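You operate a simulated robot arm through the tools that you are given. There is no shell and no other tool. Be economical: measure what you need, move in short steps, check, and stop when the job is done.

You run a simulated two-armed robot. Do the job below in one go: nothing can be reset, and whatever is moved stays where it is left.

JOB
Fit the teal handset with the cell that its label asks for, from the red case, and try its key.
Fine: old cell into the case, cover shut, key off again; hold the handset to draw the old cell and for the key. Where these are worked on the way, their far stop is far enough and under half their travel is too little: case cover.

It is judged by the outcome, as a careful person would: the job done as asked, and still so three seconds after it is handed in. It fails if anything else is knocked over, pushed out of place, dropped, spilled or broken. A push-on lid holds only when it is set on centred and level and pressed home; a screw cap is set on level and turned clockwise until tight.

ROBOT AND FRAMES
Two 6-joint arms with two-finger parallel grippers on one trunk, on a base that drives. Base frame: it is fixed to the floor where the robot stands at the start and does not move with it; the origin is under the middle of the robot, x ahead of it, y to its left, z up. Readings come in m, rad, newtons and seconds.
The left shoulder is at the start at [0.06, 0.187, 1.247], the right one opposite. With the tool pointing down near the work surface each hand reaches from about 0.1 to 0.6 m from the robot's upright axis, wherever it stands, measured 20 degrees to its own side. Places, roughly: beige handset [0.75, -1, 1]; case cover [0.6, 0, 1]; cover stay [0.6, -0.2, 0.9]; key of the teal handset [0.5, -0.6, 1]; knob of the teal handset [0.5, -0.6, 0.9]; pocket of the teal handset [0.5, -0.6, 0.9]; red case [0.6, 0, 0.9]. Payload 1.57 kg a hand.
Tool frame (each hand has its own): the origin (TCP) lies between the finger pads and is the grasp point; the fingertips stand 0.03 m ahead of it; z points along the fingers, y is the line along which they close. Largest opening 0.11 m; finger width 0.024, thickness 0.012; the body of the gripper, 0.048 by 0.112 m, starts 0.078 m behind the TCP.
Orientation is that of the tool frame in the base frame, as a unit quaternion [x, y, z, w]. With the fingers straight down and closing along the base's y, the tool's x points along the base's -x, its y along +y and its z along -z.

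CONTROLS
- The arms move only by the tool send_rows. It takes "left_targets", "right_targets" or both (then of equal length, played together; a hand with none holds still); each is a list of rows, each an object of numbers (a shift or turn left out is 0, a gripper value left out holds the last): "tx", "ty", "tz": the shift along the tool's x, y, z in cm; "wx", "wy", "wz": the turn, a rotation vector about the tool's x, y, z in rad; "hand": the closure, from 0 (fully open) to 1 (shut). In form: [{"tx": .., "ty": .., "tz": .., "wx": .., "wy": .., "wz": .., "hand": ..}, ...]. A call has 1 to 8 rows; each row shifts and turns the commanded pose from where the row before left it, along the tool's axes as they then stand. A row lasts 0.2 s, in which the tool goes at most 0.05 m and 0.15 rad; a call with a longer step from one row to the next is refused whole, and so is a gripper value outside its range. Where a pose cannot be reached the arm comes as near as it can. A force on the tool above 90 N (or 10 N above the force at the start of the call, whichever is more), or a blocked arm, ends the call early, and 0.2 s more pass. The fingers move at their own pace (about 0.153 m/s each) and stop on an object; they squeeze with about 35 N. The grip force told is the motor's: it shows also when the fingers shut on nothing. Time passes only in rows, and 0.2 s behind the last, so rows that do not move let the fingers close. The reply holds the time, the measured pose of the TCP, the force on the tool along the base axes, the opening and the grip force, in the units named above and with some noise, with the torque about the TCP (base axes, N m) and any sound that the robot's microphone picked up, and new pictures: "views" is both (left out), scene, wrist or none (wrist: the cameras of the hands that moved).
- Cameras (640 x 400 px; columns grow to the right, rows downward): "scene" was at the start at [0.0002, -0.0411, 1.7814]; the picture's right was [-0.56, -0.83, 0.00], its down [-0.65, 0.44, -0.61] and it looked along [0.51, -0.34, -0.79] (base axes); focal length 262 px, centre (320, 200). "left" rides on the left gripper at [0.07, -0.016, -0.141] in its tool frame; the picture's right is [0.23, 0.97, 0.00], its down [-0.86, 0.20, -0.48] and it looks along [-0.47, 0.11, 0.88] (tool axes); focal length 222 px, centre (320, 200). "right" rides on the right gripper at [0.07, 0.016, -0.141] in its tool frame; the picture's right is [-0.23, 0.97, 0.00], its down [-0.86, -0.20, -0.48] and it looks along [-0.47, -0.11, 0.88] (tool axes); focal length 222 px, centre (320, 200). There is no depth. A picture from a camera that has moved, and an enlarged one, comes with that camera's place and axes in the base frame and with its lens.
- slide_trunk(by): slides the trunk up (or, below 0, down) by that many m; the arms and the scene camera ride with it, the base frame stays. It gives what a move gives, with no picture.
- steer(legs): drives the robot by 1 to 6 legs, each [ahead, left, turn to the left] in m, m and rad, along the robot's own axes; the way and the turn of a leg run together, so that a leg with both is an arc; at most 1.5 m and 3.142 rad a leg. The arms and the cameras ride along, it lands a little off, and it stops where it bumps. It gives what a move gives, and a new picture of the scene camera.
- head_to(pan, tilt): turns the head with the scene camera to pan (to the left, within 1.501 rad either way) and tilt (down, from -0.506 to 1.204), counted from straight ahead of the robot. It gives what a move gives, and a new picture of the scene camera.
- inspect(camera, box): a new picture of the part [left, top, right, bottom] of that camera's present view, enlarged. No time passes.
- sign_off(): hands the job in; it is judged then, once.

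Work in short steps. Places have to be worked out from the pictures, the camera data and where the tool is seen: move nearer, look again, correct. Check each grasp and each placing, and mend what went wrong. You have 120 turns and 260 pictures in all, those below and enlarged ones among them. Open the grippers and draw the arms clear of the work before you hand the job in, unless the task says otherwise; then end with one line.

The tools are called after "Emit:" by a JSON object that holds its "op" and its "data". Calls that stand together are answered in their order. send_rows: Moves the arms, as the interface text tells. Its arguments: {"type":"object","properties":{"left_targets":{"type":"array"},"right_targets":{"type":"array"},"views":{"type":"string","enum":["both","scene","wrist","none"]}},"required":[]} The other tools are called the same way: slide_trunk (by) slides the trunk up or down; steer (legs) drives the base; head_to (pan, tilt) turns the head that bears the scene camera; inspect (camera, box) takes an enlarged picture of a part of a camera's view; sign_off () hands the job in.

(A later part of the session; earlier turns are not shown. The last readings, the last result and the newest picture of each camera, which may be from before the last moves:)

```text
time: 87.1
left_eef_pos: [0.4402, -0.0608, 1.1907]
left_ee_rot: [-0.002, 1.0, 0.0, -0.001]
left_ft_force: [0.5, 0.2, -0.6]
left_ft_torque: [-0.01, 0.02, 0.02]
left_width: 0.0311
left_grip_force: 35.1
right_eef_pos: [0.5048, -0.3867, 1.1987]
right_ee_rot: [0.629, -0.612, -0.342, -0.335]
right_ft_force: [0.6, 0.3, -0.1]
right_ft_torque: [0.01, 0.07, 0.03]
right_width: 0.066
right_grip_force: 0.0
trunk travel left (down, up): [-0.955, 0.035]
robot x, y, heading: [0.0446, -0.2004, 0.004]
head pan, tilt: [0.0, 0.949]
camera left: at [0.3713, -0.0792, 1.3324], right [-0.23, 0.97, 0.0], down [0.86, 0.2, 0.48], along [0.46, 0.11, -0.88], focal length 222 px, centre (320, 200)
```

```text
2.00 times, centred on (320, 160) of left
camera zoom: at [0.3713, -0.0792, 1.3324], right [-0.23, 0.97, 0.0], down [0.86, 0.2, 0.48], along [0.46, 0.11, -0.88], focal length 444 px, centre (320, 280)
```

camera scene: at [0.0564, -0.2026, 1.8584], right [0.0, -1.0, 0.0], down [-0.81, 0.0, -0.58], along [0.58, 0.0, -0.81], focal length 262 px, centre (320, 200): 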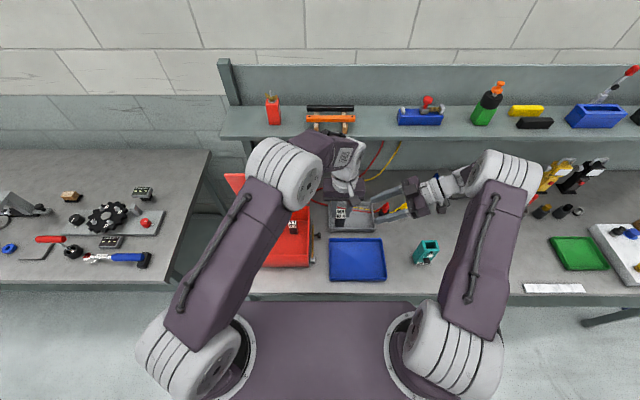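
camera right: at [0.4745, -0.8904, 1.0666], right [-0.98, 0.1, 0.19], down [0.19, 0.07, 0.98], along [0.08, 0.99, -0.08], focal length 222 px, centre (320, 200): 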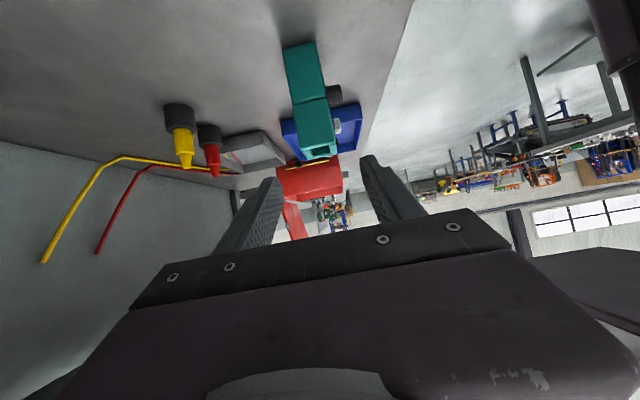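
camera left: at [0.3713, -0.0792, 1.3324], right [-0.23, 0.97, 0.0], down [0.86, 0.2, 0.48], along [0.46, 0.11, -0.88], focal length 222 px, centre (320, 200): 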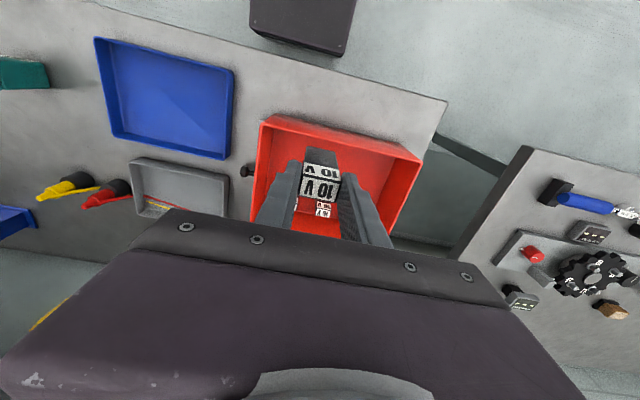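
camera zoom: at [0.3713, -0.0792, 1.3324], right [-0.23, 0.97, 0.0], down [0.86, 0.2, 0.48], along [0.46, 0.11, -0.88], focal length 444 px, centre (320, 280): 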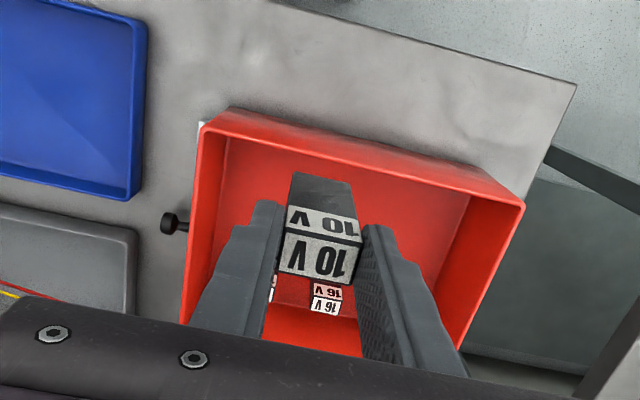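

Cells stand at x≈0.605, y≈−0.08/−0.015/+0.06 (12/16/20 V). I'll stand the old cell in the free front part at (0.505, −0.03).

Emit:
{"op": "send_rows", "data": {"left_targets": [{"tx": -3.3, "ty": 1.5}, {"tx": -3.2, "ty": 1.5}, {"tz": 4.5}, {"tz": 4.5}, {"tz": 4.5}, {"tz": 4.5}, {"tz": 3.5}, {}], "views": "wrist"}}

```text
time: 88.9
left_eef_pos: [0.5036, -0.0332, 0.9753]
left_ee_rot: [-0.003, 1.0, 0.0, -0.002]
left_ft_force: [0.0, 0.3, 0.3]
left_ft_torque: [0.02, -0.01, -0.02]
left_width: 0.0312
left_grip_force: 34.7
right_eef_pos: [0.5039, -0.3866, 1.1982]
right_ee_rot: [0.63, -0.612, -0.342, -0.336]
right_ft_force: [0.1, -0.4, -0.1]
right_ft_torque: [-0.02, 0.02, 0.03]
right_width: 0.0661
right_grip_force: 0.0
trunk travel left (down, up): [-0.955, 0.035]
robot x, y, heading: [0.046, -0.197, 0.008]
head pan, tilt: [0.0, 0.949]
camera left: at [0.4349, -0.0491, 1.118], right [-0.23, 0.97, 0.0], down [0.86, 0.2, 0.48], along [0.46, 0.11, -0.88], focal length 222 px, centre (320, 200)
```

left: 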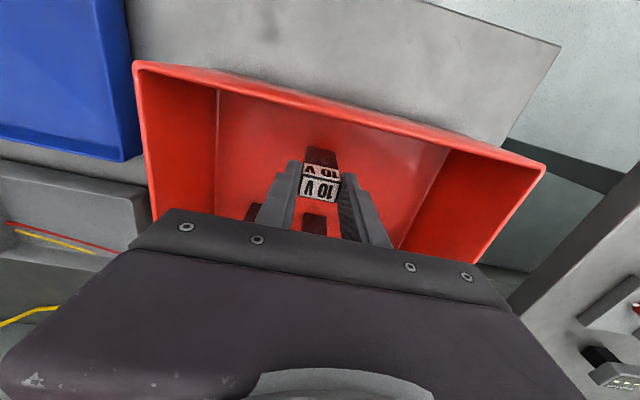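

Lower in small steps until the floor is felt.

Emit:
{"op": "send_rows", "data": {"left_targets": [{"tz": 0.6}, {"tz": 0.5}, {"tz": 0.4}, {"tz": 0.3}, {}], "views": "none"}}

```text
time: 90.1
left_eef_pos: [0.5037, -0.0325, 0.9574]
left_ee_rot: [-0.003, 1.0, -0.001, -0.002]
left_ft_force: [0.7, -0.9, -0.4]
left_ft_torque: [0.0, -0.03, -0.03]
left_width: 0.0311
left_grip_force: 34.6
right_eef_pos: [0.505, -0.3863, 1.1983]
right_ee_rot: [0.629, -0.612, -0.341, -0.336]
right_ft_force: [1.0, -0.2, 0.7]
right_ft_torque: [-0.02, -0.01, 0.0]
right_width: 0.0662
right_grip_force: 0.1
trunk travel left (down, up): [-0.955, 0.035]
robot x, y, heading: [0.047, -0.1992, 0.003]
head pan, tilt: [0.0, 0.949]
```

Emit:
{"op": "send_rows", "data": {"left_targets": [{"tz": 0.3}, {"tz": 0.3}, {"tz": 0.3}, {"tz": 0.3}, {}], "views": "none"}}

```text
time: 91.3
left_eef_pos: [0.5042, -0.0324, 0.9467]
left_ee_rot: [-0.002, 1.0, 0.0, 0.002]
left_ft_force: [5.0, 1.3, 26.9]
left_ft_torque: [0.06, -0.36, 0.0]
left_width: 0.0308
left_grip_force: 34.8
right_eef_pos: [0.5011, -0.3867, 1.1997]
right_ee_rot: [0.63, -0.612, -0.341, -0.337]
right_ft_force: [0.5, -0.4, -0.1]
right_ft_torque: [-0.01, 0.02, 0.01]
right_width: 0.0661
right_grip_force: 0.1
trunk travel left (down, up): [-0.955, 0.035]
robot x, y, heading: [0.0458, -0.1995, 0.007]
head pan, tilt: [0.0, 0.949]
```

Floor contact at TCP z≈0.948. Ease off, open, and rise straight up.

Emit:
{"op": "send_rows", "data": {"left_targets": [{"tz": -0.1}, {"hand": 0.58}, {}, {"tz": -2}, {"tz": -4}, {"tz": -4}, {"tz": -3, "tx": -3}, {}], "views": "none"}}

Emit:
{"op": "inspect", "data": {"camera": "left", "box": [120, 40, 520, 280]}}

```text
time: 93.1
left_eef_pos: [0.535, -0.0306, 1.0766]
left_ee_rot: [-0.003, 1.0, -0.001, -0.001]
left_ft_force: [-0.1, 0.0, -0.1]
left_ft_torque: [-0.03, 0.0, 0.01]
left_width: 0.0461
left_grip_force: 0.0
right_eef_pos: [0.5045, -0.3856, 1.1977]
right_ee_rot: [0.63, -0.612, -0.342, -0.335]
right_ft_force: [0.0, -0.2, -0.8]
right_ft_torque: [0.01, -0.01, 0.01]
right_width: 0.066
right_grip_force: 0.0
trunk travel left (down, up): [-0.955, 0.035]
robot x, y, heading: [0.0465, -0.1955, 0.006]
head pan, tilt: [0.0, 0.949]
```

```text
1.60 times, centred on (320, 160) of left
camera zoom: at [0.4663, -0.0487, 1.2199], right [-0.23, 0.97, 0.0], down [0.86, 0.2, 0.47], along [0.46, 0.11, -0.88], focal length 355 px, centre (320, 264)
```

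zoom: 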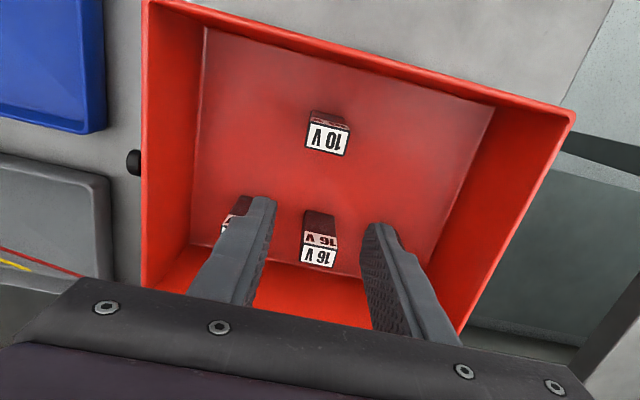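

Old cell stands in the case. For the 16 V cell at (0.606, −0.016) I need reach: shift the hand back and drive 0.1 m ahead.

Emit:
{"op": "send_rows", "data": {"left_targets": [{"tx": 4}, {"tx": 3}, {}], "right_targets": [{"ty": 3}, {"ty": 3}, {}], "views": "none"}}

Emit:
{"op": "steer", "data": {"legs": [[0.1, 0, 0]]}}

Emit:
{"op": "inspect", "data": {"camera": "left", "box": [120, 40, 520, 280]}}

```text
time: 93.9
left_eef_pos: [0.4641, -0.0326, 1.0764]
left_ee_rot: [-0.003, 1.0, 0.0, -0.002]
left_ft_force: [0.1, 0.0, 0.0]
left_ft_torque: [0.02, 0.03, 0.01]
left_width: 0.0463
left_grip_force: 0.0
right_eef_pos: [0.4458, -0.3878, 1.1978]
right_ee_rot: [0.63, -0.612, -0.342, -0.335]
right_ft_force: [-0.2, -0.6, -1.1]
right_ft_torque: [0.0, 0.01, 0.01]
right_width: 0.0659
right_grip_force: 0.1
trunk travel left (down, up): [-0.955, 0.035]
robot x, y, heading: [0.046, -0.1973, 0.007]
head pan, tilt: [0.0, 0.949]
```

```text
time: 95.1
left_eef_pos: [0.5575, -0.0319, 1.0795]
left_ee_rot: [-0.003, 1.0, 0.0, 0.001]
left_ft_force: [-0.2, 0.4, -0.4]
left_ft_torque: [-0.01, -0.05, -0.05]
left_width: 0.0464
left_grip_force: 0.1
right_eef_pos: [0.539, -0.3878, 1.2002]
right_ee_rot: [0.63, -0.611, -0.34, -0.337]
right_ft_force: [0.2, -0.3, -0.4]
right_ft_torque: [0.0, -0.02, -0.04]
right_width: 0.066
right_grip_force: 0.1
trunk travel left (down, up): [-0.955, 0.035]
robot x, y, heading: [0.1427, -0.1997, 0.0]
head pan, tilt: [0.0, 0.949]
camera scene: at [0.146, -0.198, 1.8585], right [0.0, -1.0, 0.0], down [-0.81, 0.0, -0.59], along [0.59, 0.0, -0.81], focal length 262 px, centre (320, 200)
```

scene: 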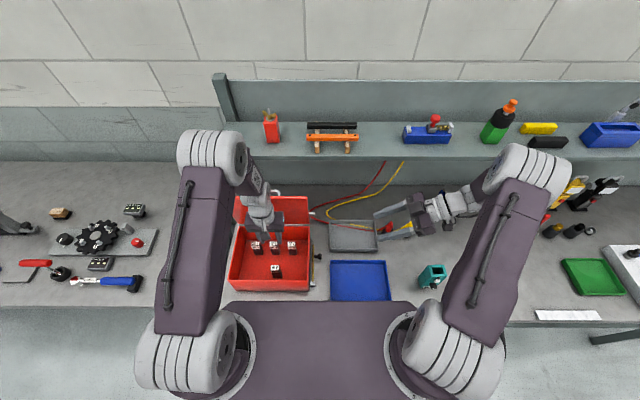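

```text
1.60 times, centred on (320, 160) of left
camera zoom: at [0.4878, -0.0491, 1.2218], right [-0.23, 0.97, 0.0], down [0.85, 0.2, 0.48], along [0.47, 0.11, -0.88], focal length 355 px, centre (320, 264)
```

zoom: 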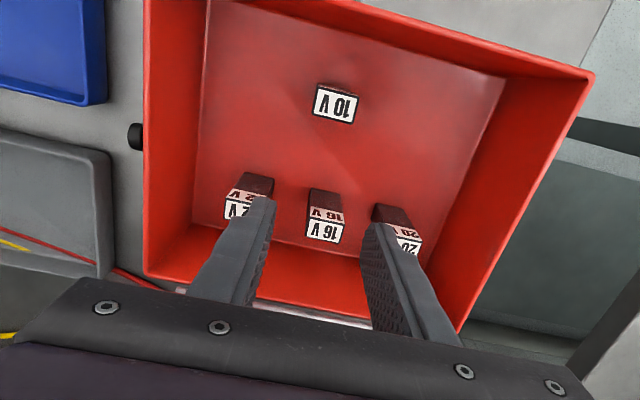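

Refined: 16 V cell at (0.604, −0.0175). Move over it and partly down.

Emit:
{"op": "send_rows", "data": {"left_targets": [{"tx": -4.5, "ty": 1.4}, {"tz": 4}, {"tz": 3}, {}], "views": "none"}}

Emit:
{"op": "inspect", "data": {"camera": "left", "box": [120, 40, 520, 280]}}

Emit:
{"op": "inspect", "data": {"camera": "scene", "box": [210, 180, 330, 300]}}

```text
time: 96.1
left_eef_pos: [0.6088, -0.0158, 1.0078]
left_ee_rot: [-0.003, 1.0, 0.0, -0.002]
left_ft_force: [-0.2, 0.4, 0.1]
left_ft_torque: [0.01, 0.03, 0.02]
left_width: 0.0463
left_grip_force: 0.0
right_eef_pos: [0.5446, -0.3876, 1.1986]
right_ee_rot: [0.63, -0.612, -0.342, -0.335]
right_ft_force: [-0.2, 0.4, 0.0]
right_ft_torque: [-0.01, -0.03, -0.01]
right_width: 0.0659
right_grip_force: 0.1
trunk travel left (down, up): [-0.955, 0.035]
robot x, y, heading: [0.1428, -0.2043, 0.007]
head pan, tilt: [0.0, 0.949]
```

```text
1.60 times, centred on (320, 160) of left
camera zoom: at [0.5397, -0.034, 1.1497], right [-0.23, 0.97, 0.0], down [0.86, 0.2, 0.48], along [0.46, 0.11, -0.88], focal length 355 px, centre (320, 264)
```

zoom: 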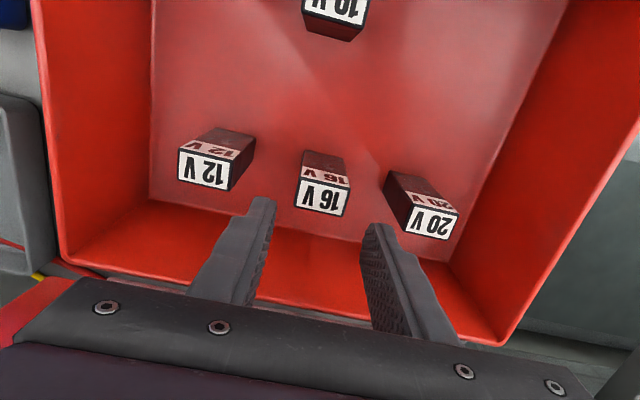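

```text
3.33 times, centred on (270, 240) of scene
camera zoom: at [0.1566, -0.1981, 1.8584], right [0.0, -1.0, 0.0], down [-0.81, 0.0, -0.58], along [0.58, 0.0, -0.81], focal length 873 px, centre (487, 67)
```

zoom: 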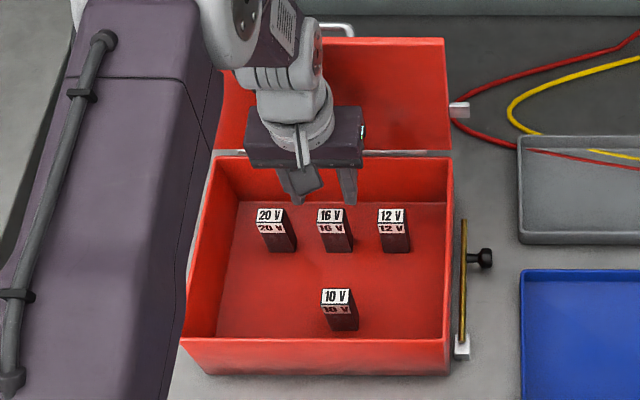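

Shift back 6 mm, lower around the cell, close.

Emit:
{"op": "send_rows", "data": {"left_targets": [{"tx": 0.6}, {"tz": 2.5}, {"tz": 2.2}, {"tz": 1.2}, {}, {"hand": 1}, {}, {}], "views": "none"}}

Emit:
{"op": "inspect", "data": {"camera": "left", "box": [120, 40, 520, 280]}}

```text
time: 97.9
left_eef_pos: [0.6009, -0.0172, 0.9492]
left_ee_rot: [-0.003, 1.0, 0.001, -0.002]
left_ft_force: [0.4, -0.7, -0.3]
left_ft_torque: [0.0, -0.01, -0.02]
left_width: 0.031
left_grip_force: 35.0
right_eef_pos: [0.5448, -0.3881, 1.1984]
right_ee_rot: [0.63, -0.612, -0.342, -0.335]
right_ft_force: [-0.5, -0.3, 0.8]
right_ft_torque: [-0.01, 0.03, -0.01]
right_width: 0.0661
right_grip_force: 0.0
trunk travel left (down, up): [-0.955, 0.035]
robot x, y, heading: [0.1413, -0.2032, 0.006]
head pan, tilt: [0.0, 0.949]
```

```text
1.60 times, centred on (320, 160) of left
camera zoom: at [0.5321, -0.0347, 1.0909], right [-0.23, 0.97, 0.0], down [0.86, 0.2, 0.48], along [0.46, 0.11, -0.88], focal length 355 px, centre (320, 264)
```

zoom: 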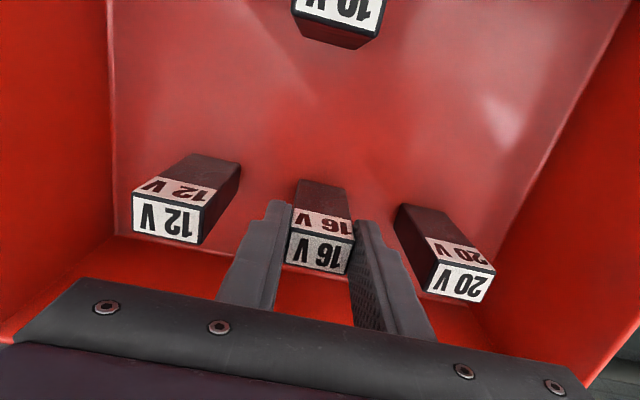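

16 V cell gripped. Lift it out straight.

Emit:
{"op": "send_rows", "data": {"left_targets": [{"tz": -2}, {"tz": -4}, {"tz": -4}, {"tz": -4}, {"tz": -4}, {"tz": -4}, {"tz": -3.5}, {}], "views": "scene"}}

Emit:
{"op": "inspect", "data": {"camera": "scene", "box": [200, 150, 330, 300]}}

```text
time: 99.7
left_eef_pos: [0.6015, -0.0171, 1.2041]
left_ee_rot: [-0.003, 1.0, 0.0, -0.002]
left_ft_force: [-0.1, -1.2, -1.1]
left_ft_torque: [0.0, 0.03, 0.02]
left_width: 0.0312
left_grip_force: 35.0
right_eef_pos: [0.5444, -0.3887, 1.1979]
right_ee_rot: [0.629, -0.613, -0.341, -0.335]
right_ft_force: [-0.2, 1.1, -0.8]
right_ft_torque: [0.0, -0.01, 0.02]
right_width: 0.0661
right_grip_force: 0.0
trunk travel left (down, up): [-0.955, 0.035]
robot x, y, heading: [0.1458, -0.2001, 0.005]
head pan, tilt: [0.0, 0.949]
camera scene: at [0.1559, -0.1979, 1.8584], right [0.0, -1.0, 0.0], down [-0.81, 0.0, -0.58], along [0.58, 0.0, -0.81], focal length 262 px, centre (320, 200)
```

scene: 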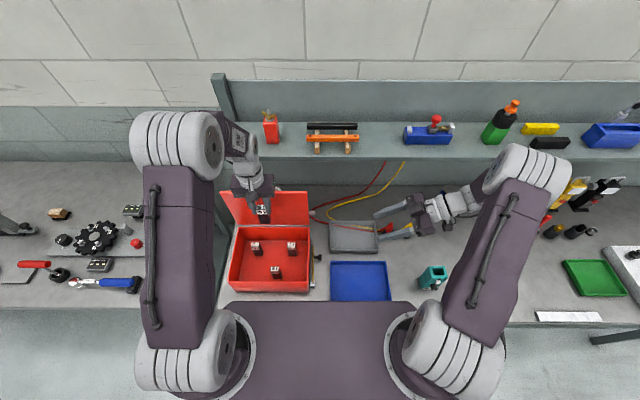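

```text
2.67 times, centred on (265, 225) of scene
camera zoom: at [0.1559, -0.1979, 1.8584], right [0.0, -1.0, 0.0], down [-0.81, 0.0, -0.58], along [0.58, 0.0, -0.81], focal length 698 px, centre (467, 133)
```

zoom: 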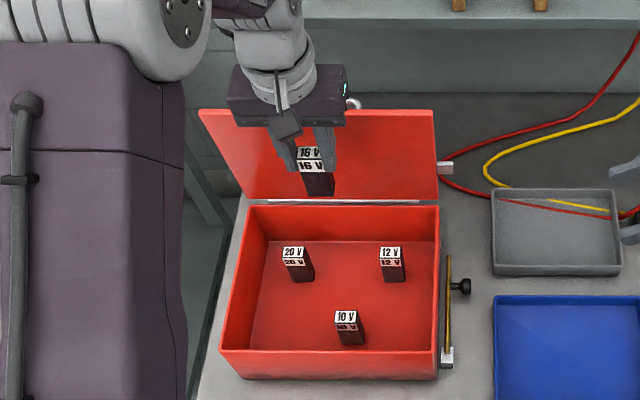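

Drive back to the handset station.

Emit:
{"op": "steer", "data": {"legs": [[-0.117, 0, 0], [0, -0.345, 0]]}}

```text
time: 102.8
left_eef_pos: [0.4861, -0.36, 1.2032]
left_ee_rot: [-0.003, 1.0, 0.0, -0.001]
left_ft_force: [-0.1, -0.9, -1.1]
left_ft_torque: [-0.03, 0.0, 0.01]
left_width: 0.031
left_grip_force: 35.2
right_eef_pos: [0.4287, -0.7307, 1.1979]
right_ee_rot: [0.63, -0.612, -0.341, -0.334]
right_ft_force: [0.1, 1.3, -1.1]
right_ft_torque: [-0.05, 0.03, -0.05]
right_width: 0.0659
right_grip_force: 0.1
trunk travel left (down, up): [-0.955, 0.035]
robot x, y, heading: [0.0262, -0.5437, 0.008]
head pan, tilt: [0.0, 0.949]
camera scene: at [0.0405, -0.5387, 1.8584], right [0.0, -1.0, 0.0], down [-0.81, -0.01, -0.58], along [0.58, 0.0, -0.81], focal length 262 px, centre (320, 200)
```

scene: 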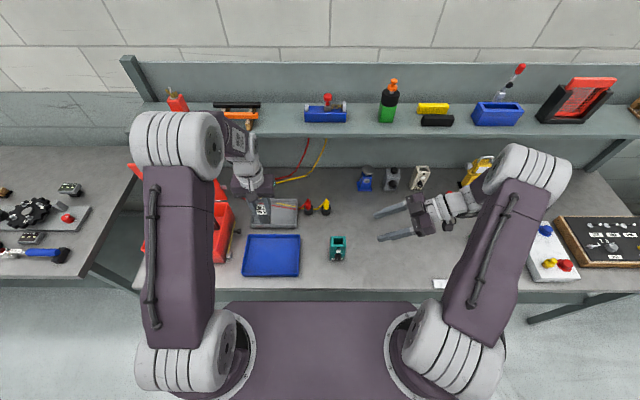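

The handset is unmoved. Right hand goes back to its holding place: first down, then in.

Emit:
{"op": "send_rows", "data": {"right_targets": [{"tx": 4.2, "ty": -1.85}, {"tx": 4.3, "ty": -1.85}, {"tx": 4.3, "ty": -1.8}, {"tz": 4}, {"tz": 4}, {"tz": 3}, {}], "views": "none"}}

Emit:
{"op": "inspect", "data": {"camera": "scene", "box": [306, 200, 420, 280]}}

```text
time: 104.3
left_eef_pos: [0.4855, -0.363, 1.2043]
left_ee_rot: [-0.003, 1.0, 0.0, -0.002]
left_ft_force: [-0.3, -0.3, -1.7]
left_ft_torque: [0.01, -0.02, 0.02]
left_width: 0.0313
left_grip_force: 34.6
right_eef_pos: [0.483, -0.7102, 1.03]
right_ee_rot: [0.63, -0.611, -0.343, -0.335]
right_ft_force: [-0.1, -0.8, -0.5]
right_ft_torque: [0.0, 0.0, 0.02]
right_width: 0.066
right_grip_force: 0.1
trunk travel left (down, up): [-0.955, 0.035]
robot x, y, heading: [0.0265, -0.5444, 0.003]
head pan, tilt: [0.0, 0.949]
```

```text
5.00 times, centred on (363, 240) of scene
camera zoom: at [0.0394, -0.5436, 1.8584], right [0.0, -1.0, 0.0], down [-0.81, 0.0, -0.58], along [0.58, 0.0, -0.81], focal length 1309 px, centre (105, 0)
```

zoom: 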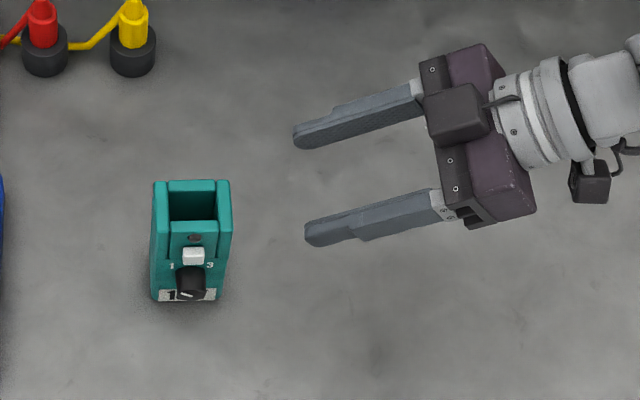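

Emit:
{"op": "send_rows", "data": {"right_targets": [{"tz": 4.2}, {"tz": 3.9}, {}, {"hand": 1}, {}, {}], "views": "none"}}

Emit:
{"op": "inspect", "data": {"camera": "scene", "box": [306, 200, 420, 280]}}

```text
time: 105.8
left_eef_pos: [0.4858, -0.363, 1.2033]
left_ee_rot: [-0.003, 1.0, 0.001, -0.002]
left_ft_force: [-0.7, 0.1, -1.8]
left_ft_torque: [0.03, 0.0, 0.0]
left_width: 0.031
left_grip_force: 34.9
right_eef_pos: [0.4824, -0.6407, 0.9877]
right_ee_rot: [0.63, -0.612, -0.341, -0.335]
right_ft_force: [3.2, 0.0, 3.9]
right_ft_torque: [0.04, -0.14, -0.02]
right_width: 0.0438
right_grip_force: 34.7
trunk travel left (down, up): [-0.955, 0.035]
robot x, y, heading: [0.0275, -0.5442, 0.005]
head pan, tilt: [0.0, 0.949]
```

```text
5.00 times, centred on (363, 240) of scene
camera zoom: at [0.0399, -0.543, 1.8584], right [0.0, -1.0, 0.0], down [-0.81, 0.0, -0.58], along [0.58, 0.0, -0.81], focal length 1309 px, centre (105, 0)
```

zoom: 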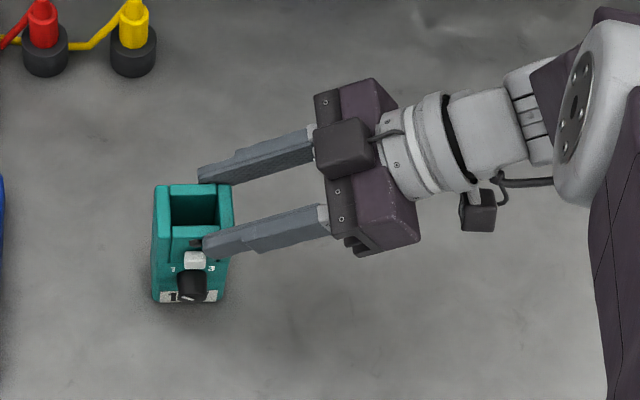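

Held again. Bring the 16 V cell over the pocket.

Emit:
{"op": "send_rows", "data": {"left_targets": [{"ty": -4.1}, {"ty": -4.1}, {"ty": -4.1}, {"ty": -4.1}, {"ty": -4.1, "tx": 0.5}, {"ty": -4, "tx": 0.5}, {"tz": 4.5}, {"tz": 4.5}], "views": "none"}}

Emit:
{"op": "send_rows", "data": {"left_targets": [{"tz": 1.2}, {}], "views": "none"}}

Emit:
{"op": "inspect", "data": {"camera": "left", "box": [220, 80, 420, 230]}}

Emit:
{"op": "inspect", "data": {"camera": "scene", "box": [306, 190, 390, 270]}}

```text
time: 107.5
left_eef_pos: [0.4769, -0.607, 1.1135]
left_ee_rot: [-0.002, 1.0, 0.0, -0.002]
left_ft_force: [0.5, 0.4, -0.8]
left_ft_torque: [-0.02, 0.0, 0.01]
left_width: 0.0309
left_grip_force: 35.3
right_eef_pos: [0.4818, -0.6392, 0.9874]
right_ee_rot: [0.629, -0.613, -0.341, -0.335]
right_ft_force: [0.8, -0.6, 2.1]
right_ft_torque: [-0.07, 0.04, 0.03]
right_width: 0.0439
right_grip_force: 35.4
trunk travel left (down, up): [-0.955, 0.035]
robot x, y, heading: [0.0304, -0.5425, 0.002]
head pan, tilt: [0.0, 0.949]
```

```text
time: 108.2
left_eef_pos: [0.4761, -0.6072, 1.1031]
left_ee_rot: [-0.003, 1.0, 0.0, -0.001]
left_ft_force: [0.3, -0.5, -0.2]
left_ft_torque: [0.01, 0.02, -0.02]
left_width: 0.0311
left_grip_force: 34.8
right_eef_pos: [0.4817, -0.6406, 0.9881]
right_ee_rot: [0.629, -0.612, -0.342, -0.336]
right_ft_force: [0.4, -0.7, 0.6]
right_ft_torque: [-0.06, 0.0, 0.02]
right_width: 0.0441
right_grip_force: 35.4
trunk travel left (down, up): [-0.955, 0.035]
robot x, y, heading: [0.0311, -0.5426, 0.004]
head pan, tilt: [0.0, 0.949]
```

```text
2.67 times, centred on (320, 155) of left
camera zoom: at [0.4074, -0.6242, 1.244], right [-0.23, 0.97, 0.0], down [0.86, 0.2, 0.48], along [0.46, 0.11, -0.88], focal length 592 px, centre (320, 320)
```

zoom: 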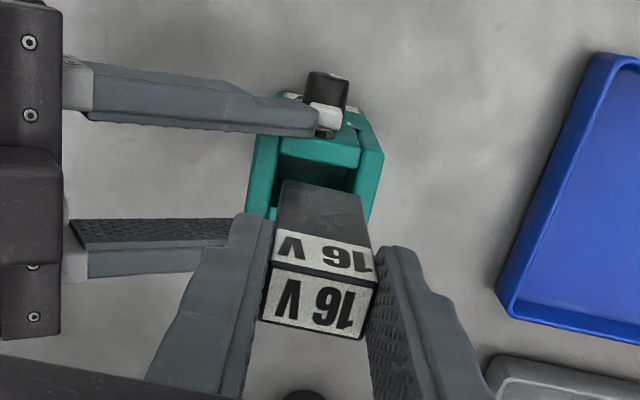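

```text
5.00 times, centred on (348, 230) of scene
camera zoom: at [0.0397, -0.5432, 1.8584], right [0.0, -1.0, 0.0], down [-0.81, 0.0, -0.58], along [0.58, 0.0, -0.81], focal length 1309 px, centre (180, 50)
```

zoom: 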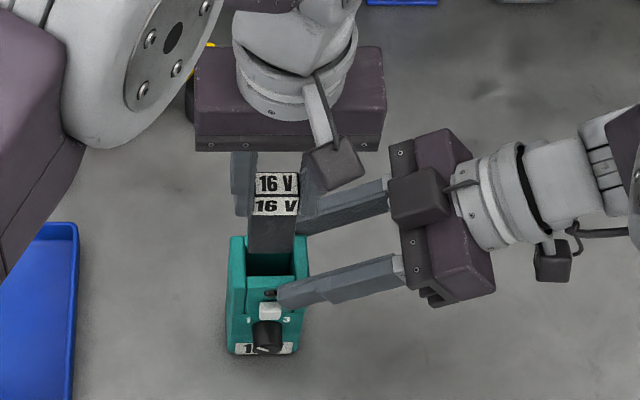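

Alignment looks within a millimetre or two (shift 1 mm right). Lower in small steps watching the force.

Emit:
{"op": "send_rows", "data": {"left_targets": [{"ty": -0.1, "tz": 1}, {"tz": 1}, {"tz": 0.7}, {"tz": 0.5}, {"tz": 0.4}, {}], "views": "none"}}

Emit:
{"op": "inspect", "data": {"camera": "left", "box": [220, 80, 420, 230]}}

```text
time: 109.5
left_eef_pos: [0.4767, -0.6075, 1.0658]
left_ee_rot: [-0.004, 1.0, 0.001, -0.002]
left_ft_force: [-0.3, -0.8, -0.6]
left_ft_torque: [0.02, -0.02, 0.0]
left_width: 0.031
left_grip_force: 35.4
right_eef_pos: [0.4807, -0.6408, 0.9882]
right_ee_rot: [0.629, -0.613, -0.341, -0.335]
right_ft_force: [-1.0, -0.9, 0.4]
right_ft_torque: [-0.08, 0.05, 0.04]
right_width: 0.0437
right_grip_force: 35.0
trunk travel left (down, up): [-0.955, 0.035]
robot x, y, heading: [0.0287, -0.5444, 0.003]
head pan, tilt: [0.0, 0.949]
```

```text
2.67 times, centred on (320, 155) of left
camera zoom: at [0.4082, -0.6258, 1.2078], right [-0.23, 0.97, 0.0], down [0.86, 0.2, 0.48], along [0.46, 0.11, -0.88], focal length 592 px, centre (320, 320)
```

zoom: 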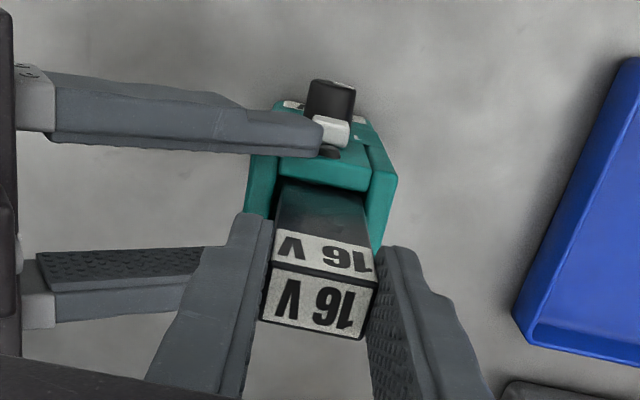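

It enters freely. Continue down.

Emit:
{"op": "send_rows", "data": {"left_targets": [{"tz": 0.8}, {"tz": 0.8}, {"tz": 0.8}, {"tz": 0.7}, {"tz": 0.6}, {}], "views": "none"}}

Emit:
{"op": "inspect", "data": {"camera": "left", "box": [220, 80, 420, 230]}}

```text
time: 111.0
left_eef_pos: [0.4783, -0.6082, 1.0295]
left_ee_rot: [-0.002, 1.0, -0.001, -0.002]
left_ft_force: [0.4, 0.6, -0.4]
left_ft_torque: [0.02, 0.0, 0.04]
left_width: 0.0312
left_grip_force: 35.3
right_eef_pos: [0.4822, -0.6402, 0.9879]
right_ee_rot: [0.629, -0.613, -0.341, -0.335]
right_ft_force: [-0.1, -0.4, -0.1]
right_ft_torque: [-0.11, 0.01, 0.02]
right_width: 0.0437
right_grip_force: 34.6
trunk travel left (down, up): [-0.955, 0.035]
robot x, y, heading: [0.027, -0.5447, 0.006]
head pan, tilt: [0.0, 0.949]
```

```text
2.67 times, centred on (320, 155) of left
camera zoom: at [0.4083, -0.6256, 1.1714], right [-0.23, 0.97, 0.0], down [0.86, 0.2, 0.48], along [0.46, 0.11, -0.88], focal length 592 px, centre (320, 320)
```

zoom: 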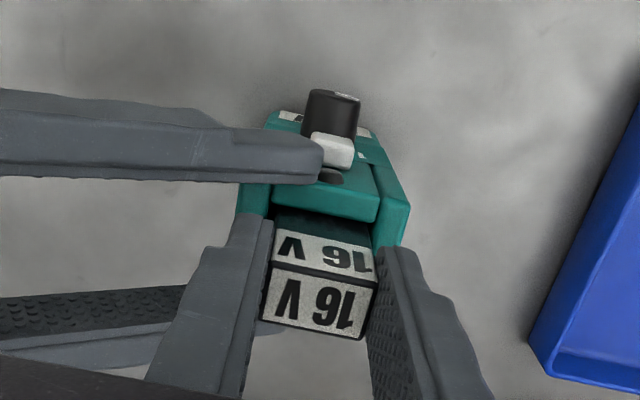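

Emit:
{"op": "send_rows", "data": {"left_targets": [{"tz": 0.4}, {"tz": 0.3}, {"tz": 0.3}, {"tz": 0.2}, {}], "views": "none"}}

```text
time: 112.2
left_eef_pos: [0.4758, -0.6082, 1.0155]
left_ee_rot: [-0.002, 1.0, 0.0, -0.002]
left_ft_force: [-0.2, 0.6, -3.9]
left_ft_torque: [0.01, 0.06, 0.03]
left_width: 0.031
left_grip_force: 35.0
right_eef_pos: [0.4814, -0.6401, 0.9856]
right_ee_rot: [0.629, -0.612, -0.341, -0.335]
right_ft_force: [-0.2, 0.4, -0.2]
right_ft_torque: [0.0, -0.01, 0.05]
right_width: 0.044
right_grip_force: 35.0
trunk travel left (down, up): [-0.955, 0.035]
robot x, y, heading: [0.0277, -0.5401, 0.008]
head pan, tilt: [0.0, 0.949]
```

No bottom felt yet; fingertips are almost at the housing. Release, then press the cell home from above with closed fingers.

Emit:
{"op": "send_rows", "data": {"left_targets": [{"hand": 0.6}, {}, {"tz": -2}, {"tz": -2}, {"hand": 1, "tx": -0.4}, {}, {}], "views": "none"}}

Emit:
{"op": "inspect", "data": {"camera": "left", "box": [220, 80, 420, 230]}}

Emit:
{"op": "inspect", "data": {"camera": "scene", "box": [306, 190, 390, 270]}}

```text
time: 113.8
left_eef_pos: [0.4808, -0.6087, 1.0558]
left_ee_rot: [-0.003, 1.0, 0.0, -0.002]
left_ft_force: [-0.5, 0.2, -0.1]
left_ft_torque: [0.05, 0.01, 0.01]
left_width: 0.0001
left_grip_force: 20.6
right_eef_pos: [0.4826, -0.6397, 0.9883]
right_ee_rot: [0.63, -0.612, -0.341, -0.335]
right_ft_force: [1.4, 0.1, -1.1]
right_ft_torque: [-0.13, -0.02, -0.01]
right_width: 0.0436
right_grip_force: 34.7
trunk travel left (down, up): [-0.955, 0.035]
robot x, y, heading: [0.0317, -0.5467, 0.002]
head pan, tilt: [0.0, 0.949]
```

```text
2.67 times, centred on (320, 155) of left
camera zoom: at [0.4118, -0.6258, 1.1987], right [-0.23, 0.97, 0.0], down [0.86, 0.2, 0.48], along [0.46, 0.11, -0.88], focal length 592 px, centre (320, 320)
```

zoom: 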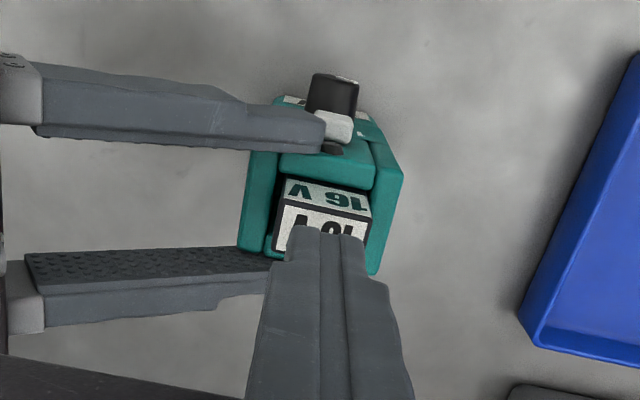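

```text
5.00 times, centred on (348, 230) of scene
camera zoom: at [0.0401, -0.543, 1.8584], right [0.0, -1.0, 0.0], down [-0.81, 0.0, -0.58], along [0.58, 0.0, -0.81], focal length 1309 px, centre (180, 50)
```

zoom: 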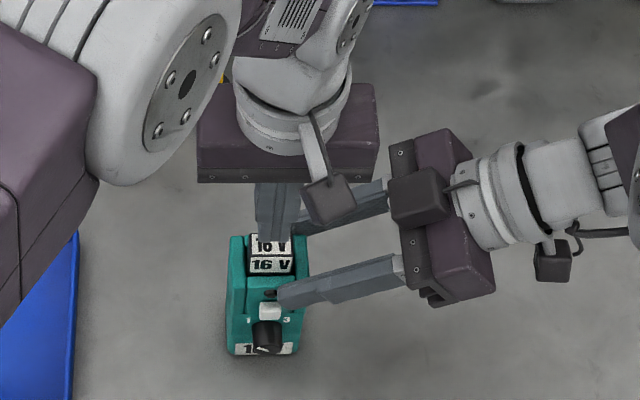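

Cell sits like the old one did. Press on its top gently until resistance.

Emit:
{"op": "send_rows", "data": {"left_targets": [{"tz": 1.4}, {"tz": 0.6}, {"tz": 0.5}, {"tz": 0.4}, {"tz": 0.4}, {}], "views": "none"}}

```text
time: 114.7
left_eef_pos: [0.4831, -0.61, 1.0394]
left_ee_rot: [-0.002, 1.0, -0.004, 0.006]
left_ft_force: [-5.0, 6.5, 32.0]
left_ft_torque: [0.26, 0.52, -0.07]
left_width: 0.0
left_grip_force: 21.5
right_eef_pos: [0.4818, -0.64, 0.9902]
right_ee_rot: [0.63, -0.613, -0.336, -0.338]
right_ft_force: [1.0, -0.5, 12.4]
right_ft_torque: [-0.29, 0.67, -0.24]
right_width: 0.0437
right_grip_force: 34.7
trunk travel left (down, up): [-0.955, 0.035]
robot x, y, heading: [0.0248, -0.5417, 0.003]
head pan, tilt: [0.0, 0.949]
stopped in row 4 (left hand): the force on the tool passed its limit (the readings are from after the stop); the commanded pose is now the measured one
```

The cell is seated (firm stop). Now the key: while the right hand holds, I use one finger of the half-open left hand, coming down in front of the key beside the right finger.

Emit:
{"op": "send_rows", "data": {"left_targets": [{"tz": -4}, {"tz": -4, "hand": 0.455}, {"tx": 3, "ty": 2.2}, {"tx": 2.8, "ty": 2.1}, {"tz": 4}, {"tz": 4}, {}], "views": "none"}}

Emit:
{"op": "inspect", "data": {"camera": "left", "box": [200, 60, 440, 240]}}

Emit:
{"op": "inspect", "data": {"camera": "scene", "box": [306, 190, 390, 270]}}

```text
time: 116.3
left_eef_pos: [0.4252, -0.5662, 1.0358]
left_ee_rot: [-0.002, 1.0, -0.004, 0.005]
left_ft_force: [0.1, -1.4, -0.2]
left_ft_torque: [0.01, 0.02, -0.01]
left_width: 0.0599
left_grip_force: 0.1
right_eef_pos: [0.4824, -0.6406, 0.9896]
right_ee_rot: [0.63, -0.613, -0.337, -0.337]
right_ft_force: [1.2, 2.2, 27.2]
right_ft_torque: [0.64, 0.29, -0.05]
right_width: 0.0439
right_grip_force: 35.1
trunk travel left (down, up): [-0.955, 0.035]
robot x, y, heading: [0.0307, -0.5407, 0.003]
head pan, tilt: [0.0, 0.949]
```

```text
2.22 times, centred on (320, 150) of left
camera zoom: at [0.3542, -0.5835, 1.1763], right [-0.23, 0.97, -0.01], down [0.85, 0.21, 0.48], along [0.47, 0.11, -0.87], focal length 494 px, centre (320, 311)
```

zoom: 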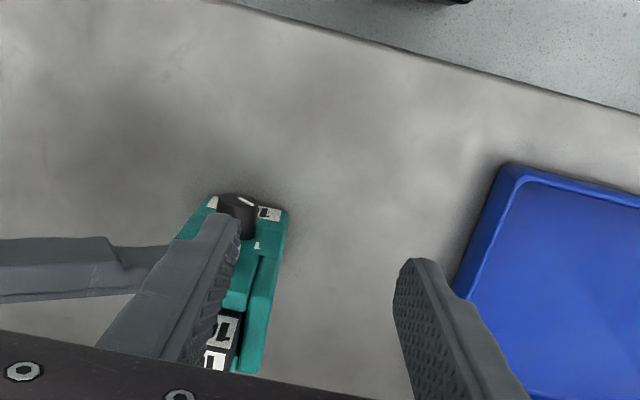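

```text
5.00 times, centred on (348, 230) of scene
camera zoom: at [0.0357, -0.5414, 1.8585], right [0.0, -1.0, 0.0], down [-0.81, 0.0, -0.58], along [0.58, 0.0, -0.81], focal length 1309 px, centre (180, 50)
```

zoom: 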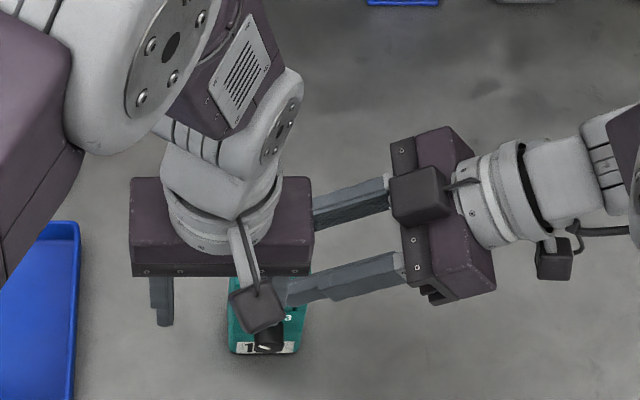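

Emit:
{"op": "send_rows", "data": {"left_targets": [{"tz": 3.2}, {"tz": 3}, {}], "views": "none"}}

Emit:
{"op": "inspect", "data": {"camera": "right", "box": [240, 20, 420, 240]}}

Emit:
{"op": "inspect", "data": {"camera": "left", "box": [200, 60, 440, 240]}}

```text
time: 117.1
left_eef_pos: [0.4258, -0.5678, 0.9734]
left_ee_rot: [-0.002, 1.0, -0.003, 0.004]
left_ft_force: [0.0, 0.2, 0.6]
left_ft_torque: [0.01, 0.07, -0.01]
left_width: 0.0601
left_grip_force: 0.1
right_eef_pos: [0.4819, -0.6407, 0.9894]
right_ee_rot: [0.63, -0.613, -0.337, -0.337]
right_ft_force: [0.2, 2.0, 26.0]
right_ft_torque: [0.59, 0.28, -0.02]
right_width: 0.0438
right_grip_force: 34.6
trunk travel left (down, up): [-0.955, 0.035]
robot x, y, heading: [0.0293, -0.5401, 0.003]
head pan, tilt: [0.0, 0.949]
```

```text
1.82 times, centred on (330, 130) of right
camera zoom: at [0.4699, -0.7963, 1.0086], right [-0.98, 0.1, 0.18], down [0.19, 0.07, 0.98], along [0.09, 0.99, -0.09], focal length 404 px, centre (302, 327)
```

zoom: 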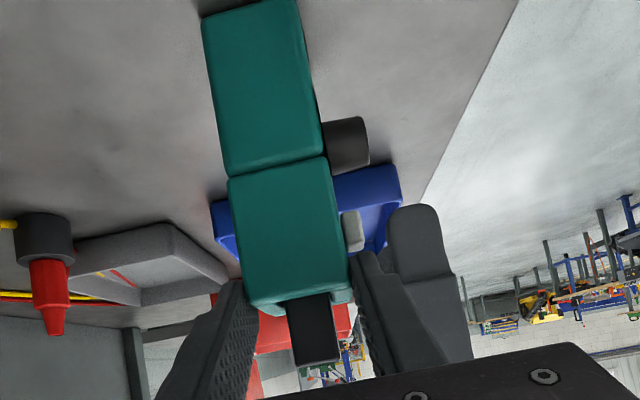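

```text
2.22 times, centred on (320, 150) of left
camera zoom: at [0.3551, -0.5845, 1.1143], right [-0.23, 0.97, -0.01], down [0.85, 0.21, 0.48], along [0.47, 0.1, -0.87], focal length 494 px, centre (320, 311)
```

zoom: 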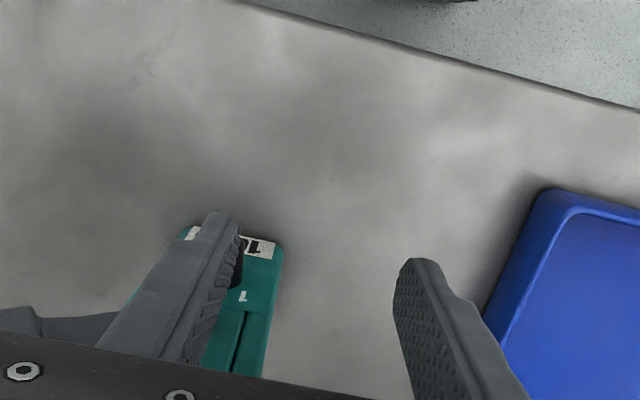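

The right camera shows the finger level with the key, ~12 mm in front. Shift 3 mm left to clear the right finger and push toward the key gently.

Emit:
{"op": "send_rows", "data": {"left_targets": [{"ty": 0.3}, {"tx": -0.9}, {"tx": -0.3}, {"tx": -0.2}, {}], "views": "none"}}

Emit:
{"op": "inspect", "data": {"camera": "right", "box": [240, 20, 420, 240]}}

```text
time: 118.3
left_eef_pos: [0.4401, -0.5655, 0.9736]
left_ee_rot: [-0.003, 1.0, -0.004, 0.005]
left_ft_force: [-0.9, 0.2, 0.0]
left_ft_torque: [0.01, 0.05, -0.02]
left_width: 0.0593
left_grip_force: 0.0
right_eef_pos: [0.4833, -0.6404, 0.9896]
right_ee_rot: [0.631, -0.613, -0.337, -0.336]
right_ft_force: [1.0, 2.5, 24.0]
right_ft_torque: [0.38, 0.17, 0.0]
right_width: 0.0434
right_grip_force: 35.3
trunk travel left (down, up): [-0.955, 0.035]
robot x, y, heading: [0.0305, -0.5459, 0.005]
head pan, tilt: [0.0, 0.949]
```

```text
1.82 times, centred on (330, 130) of right
camera zoom: at [0.47, -0.7967, 1.0086], right [-0.98, 0.1, 0.18], down [0.19, 0.07, 0.98], along [0.09, 0.99, -0.09], focal length 404 px, centre (302, 327)
```

zoom: 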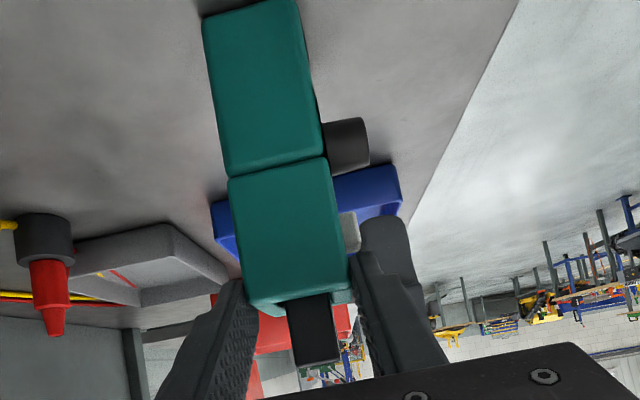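

Now touching the key nearly; push on 2 mm at a time.

Emit:
{"op": "send_rows", "data": {"left_targets": [{"tx": -0.2}, {"tx": -0.2}, {"tx": -0.1}, {}], "views": "none"}}

Emit:
{"op": "inspect", "data": {"camera": "right", "box": [240, 20, 420, 240]}}

```text
time: 119.3
left_eef_pos: [0.4431, -0.5636, 0.9724]
left_ee_rot: [-0.003, 1.0, -0.002, 0.004]
left_ft_force: [-11.8, -1.5, -0.8]
left_ft_torque: [-0.01, 0.08, -0.54]
left_width: 0.0606
left_grip_force: 0.6
right_eef_pos: [0.4828, -0.6401, 0.9883]
right_ee_rot: [0.63, -0.614, -0.336, -0.337]
right_ft_force: [5.5, 4.2, 19.3]
right_ft_torque: [0.5, 0.63, -0.4]
right_width: 0.0438
right_grip_force: 35.2
trunk travel left (down, up): [-0.955, 0.035]
robot x, y, heading: [0.0291, -0.5435, 0.005]
head pan, tilt: [0.0, 0.949]
heard: click
```

```text
1.82 times, centred on (330, 130) of right
camera zoom: at [0.4697, -0.7965, 1.0087], right [-0.98, 0.11, 0.18], down [0.19, 0.07, 0.98], along [0.09, 0.99, -0.09], focal length 404 px, centre (302, 327)
```

zoom: 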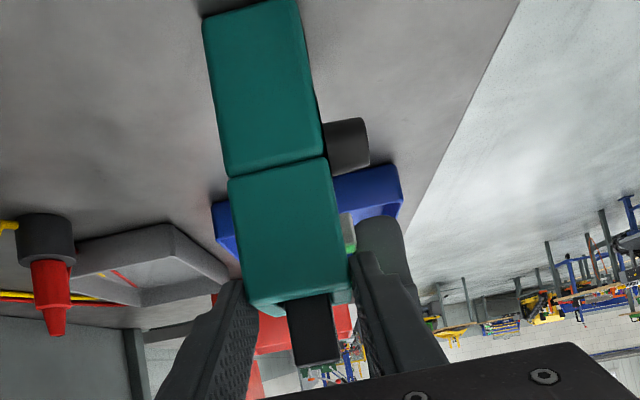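

A click, and a green glow near the key. Back off and look at lamp and key.

Emit:
{"op": "send_rows", "data": {"left_targets": [{"tx": 1.2}, {}], "views": "none"}}

Emit:
{"op": "inspect", "data": {"camera": "right", "box": [290, 100, 390, 200]}}

```text
time: 119.9
left_eef_pos: [0.4329, -0.5652, 0.9738]
left_ee_rot: [-0.003, 1.0, -0.004, 0.005]
left_ft_force: [-0.2, 0.5, -0.9]
left_ft_torque: [-0.02, 0.0, -0.02]
left_width: 0.0598
left_grip_force: 0.0
right_eef_pos: [0.4832, -0.6401, 0.9888]
right_ee_rot: [0.631, -0.613, -0.336, -0.336]
right_ft_force: [0.0, 1.6, 24.4]
right_ft_torque: [0.08, 0.24, 0.03]
right_width: 0.0438
right_grip_force: 35.1
trunk travel left (down, up): [-0.955, 0.035]
robot x, y, heading: [0.0299, -0.5418, 0.004]
head pan, tilt: [0.0, 0.949]
```

```text
4.00 times, centred on (340, 150) of right
camera zoom: at [0.47, -0.7967, 1.0085], right [-0.98, 0.1, 0.18], down [0.19, 0.07, 0.98], along [0.09, 0.99, -0.09], focal length 888 px, centre (240, 400)
```

zoom: 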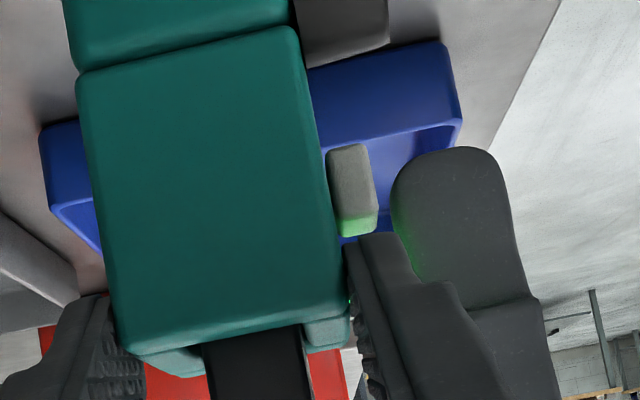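

The lamp is lit green and stays lit: the key latches. Press again to switch it off.

Emit:
{"op": "send_rows", "data": {"left_targets": [{"tx": -0.8}, {"tx": -0.2}, {"tx": -0.2}, {}, {"tx": 0.6}, {"tx": 0.6}, {}], "views": "none"}}

Emit:
{"op": "inspect", "data": {"camera": "right", "box": [290, 100, 390, 200]}}

```text
time: 121.5
left_eef_pos: [0.4323, -0.5648, 0.9721]
left_ee_rot: [-0.004, 1.0, -0.004, 0.004]
left_ft_force: [0.0, -0.6, 0.2]
left_ft_torque: [-0.01, -0.02, 0.04]
left_width: 0.0601
left_grip_force: 0.1
right_eef_pos: [0.4822, -0.6408, 0.9881]
right_ee_rot: [0.629, -0.615, -0.335, -0.337]
right_ft_force: [-1.7, -0.9, 21.2]
right_ft_torque: [-0.17, 0.41, 0.04]
right_width: 0.0437
right_grip_force: 35.1
trunk travel left (down, up): [-0.955, 0.035]
robot x, y, heading: [0.0294, -0.5461, 0.006]
head pan, tilt: [0.0, 0.949]
heard: click
```

```text
4.00 times, centred on (340, 150) of right
camera zoom: at [0.4698, -0.7971, 1.0083], right [-0.98, 0.1, 0.18], down [0.19, 0.07, 0.98], along [0.09, 0.99, -0.09], focal length 888 px, centre (240, 400)
```

zoom: 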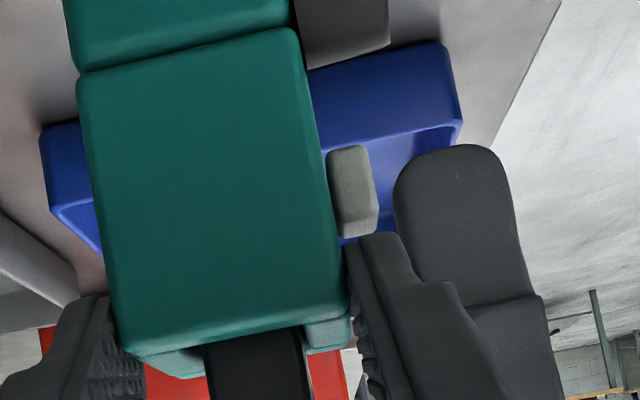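

Second click, lamp off. Withdraw the left hand, then release the handset and withdraw the right.

Emit:
{"op": "send_rows", "data": {"left_targets": [{"tx": 3}, {"tz": -4.5}, {"tz": -4.5}, {"tz": -4.5}, {"tz": -4.5}, {}, {}], "right_targets": [{}, {"hand": 0.4}, {}, {}, {"tz": -3}, {"tz": -4}, {"tz": -4}], "views": "none"}}

Emit:
{"op": "send_rows", "data": {"right_targets": [{"tx": -3.2, "tz": -2}, {"tx": -3.2, "tz": -2}, {"tx": -3.2, "tz": -2}, {"tx": -3.2, "tz": -2}, {}], "views": "none"}}

Emit:
{"op": "inspect", "data": {"camera": "scene", "box": [300, 210, 380, 270]}}

```text
time: 123.1
left_eef_pos: [0.4024, -0.5641, 1.1525]
left_ee_rot: [-0.003, 1.0, -0.002, 0.004]
left_ft_force: [0.3, -0.2, 0.3]
left_ft_torque: [0.0, -0.02, -0.02]
left_width: 0.0599
left_grip_force: 0.0
right_eef_pos: [0.4851, -0.7342, 1.0475]
right_ee_rot: [0.63, -0.613, -0.338, -0.336]
right_ft_force: [0.3, 0.0, -0.6]
right_ft_torque: [0.01, -0.01, 0.03]
right_width: 0.0659
right_grip_force: 0.1
trunk travel left (down, up): [-0.955, 0.035]
robot x, y, heading: [0.0305, -0.5454, 0.001]
head pan, tilt: [0.0, 0.949]
```

```text
time: 124.3
left_eef_pos: [0.4027, -0.5636, 1.1525]
left_ee_rot: [-0.002, 1.0, -0.003, 0.003]
left_ft_force: [-0.5, -0.9, -0.1]
left_ft_torque: [0.01, -0.02, -0.03]
left_width: 0.0601
left_grip_force: 0.0
right_eef_pos: [0.4822, -0.7309, 1.198]
right_ee_rot: [0.63, -0.615, -0.337, -0.335]
right_ft_force: [-0.2, -0.2, -0.5]
right_ft_torque: [-0.01, -0.01, 0.04]
right_width: 0.0659
right_grip_force: 0.0
trunk travel left (down, up): [-0.955, 0.035]
robot x, y, heading: [0.03, -0.5452, 0.006]
head pan, tilt: [0.0, 0.949]
```

```text
6.67 times, centred on (340, 240) of scene
camera zoom: at [0.0397, -0.5432, 1.8584], right [0.0, -1.0, 0.0], down [-0.81, 0.0, -0.58], along [0.58, 0.0, -0.81], focal length 1746 px, centre (187, -67)
```

zoom: 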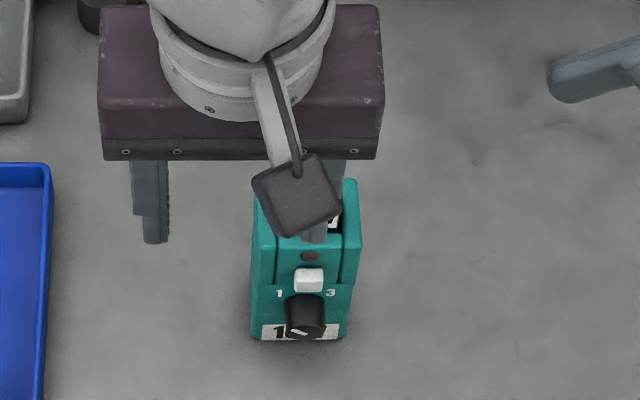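

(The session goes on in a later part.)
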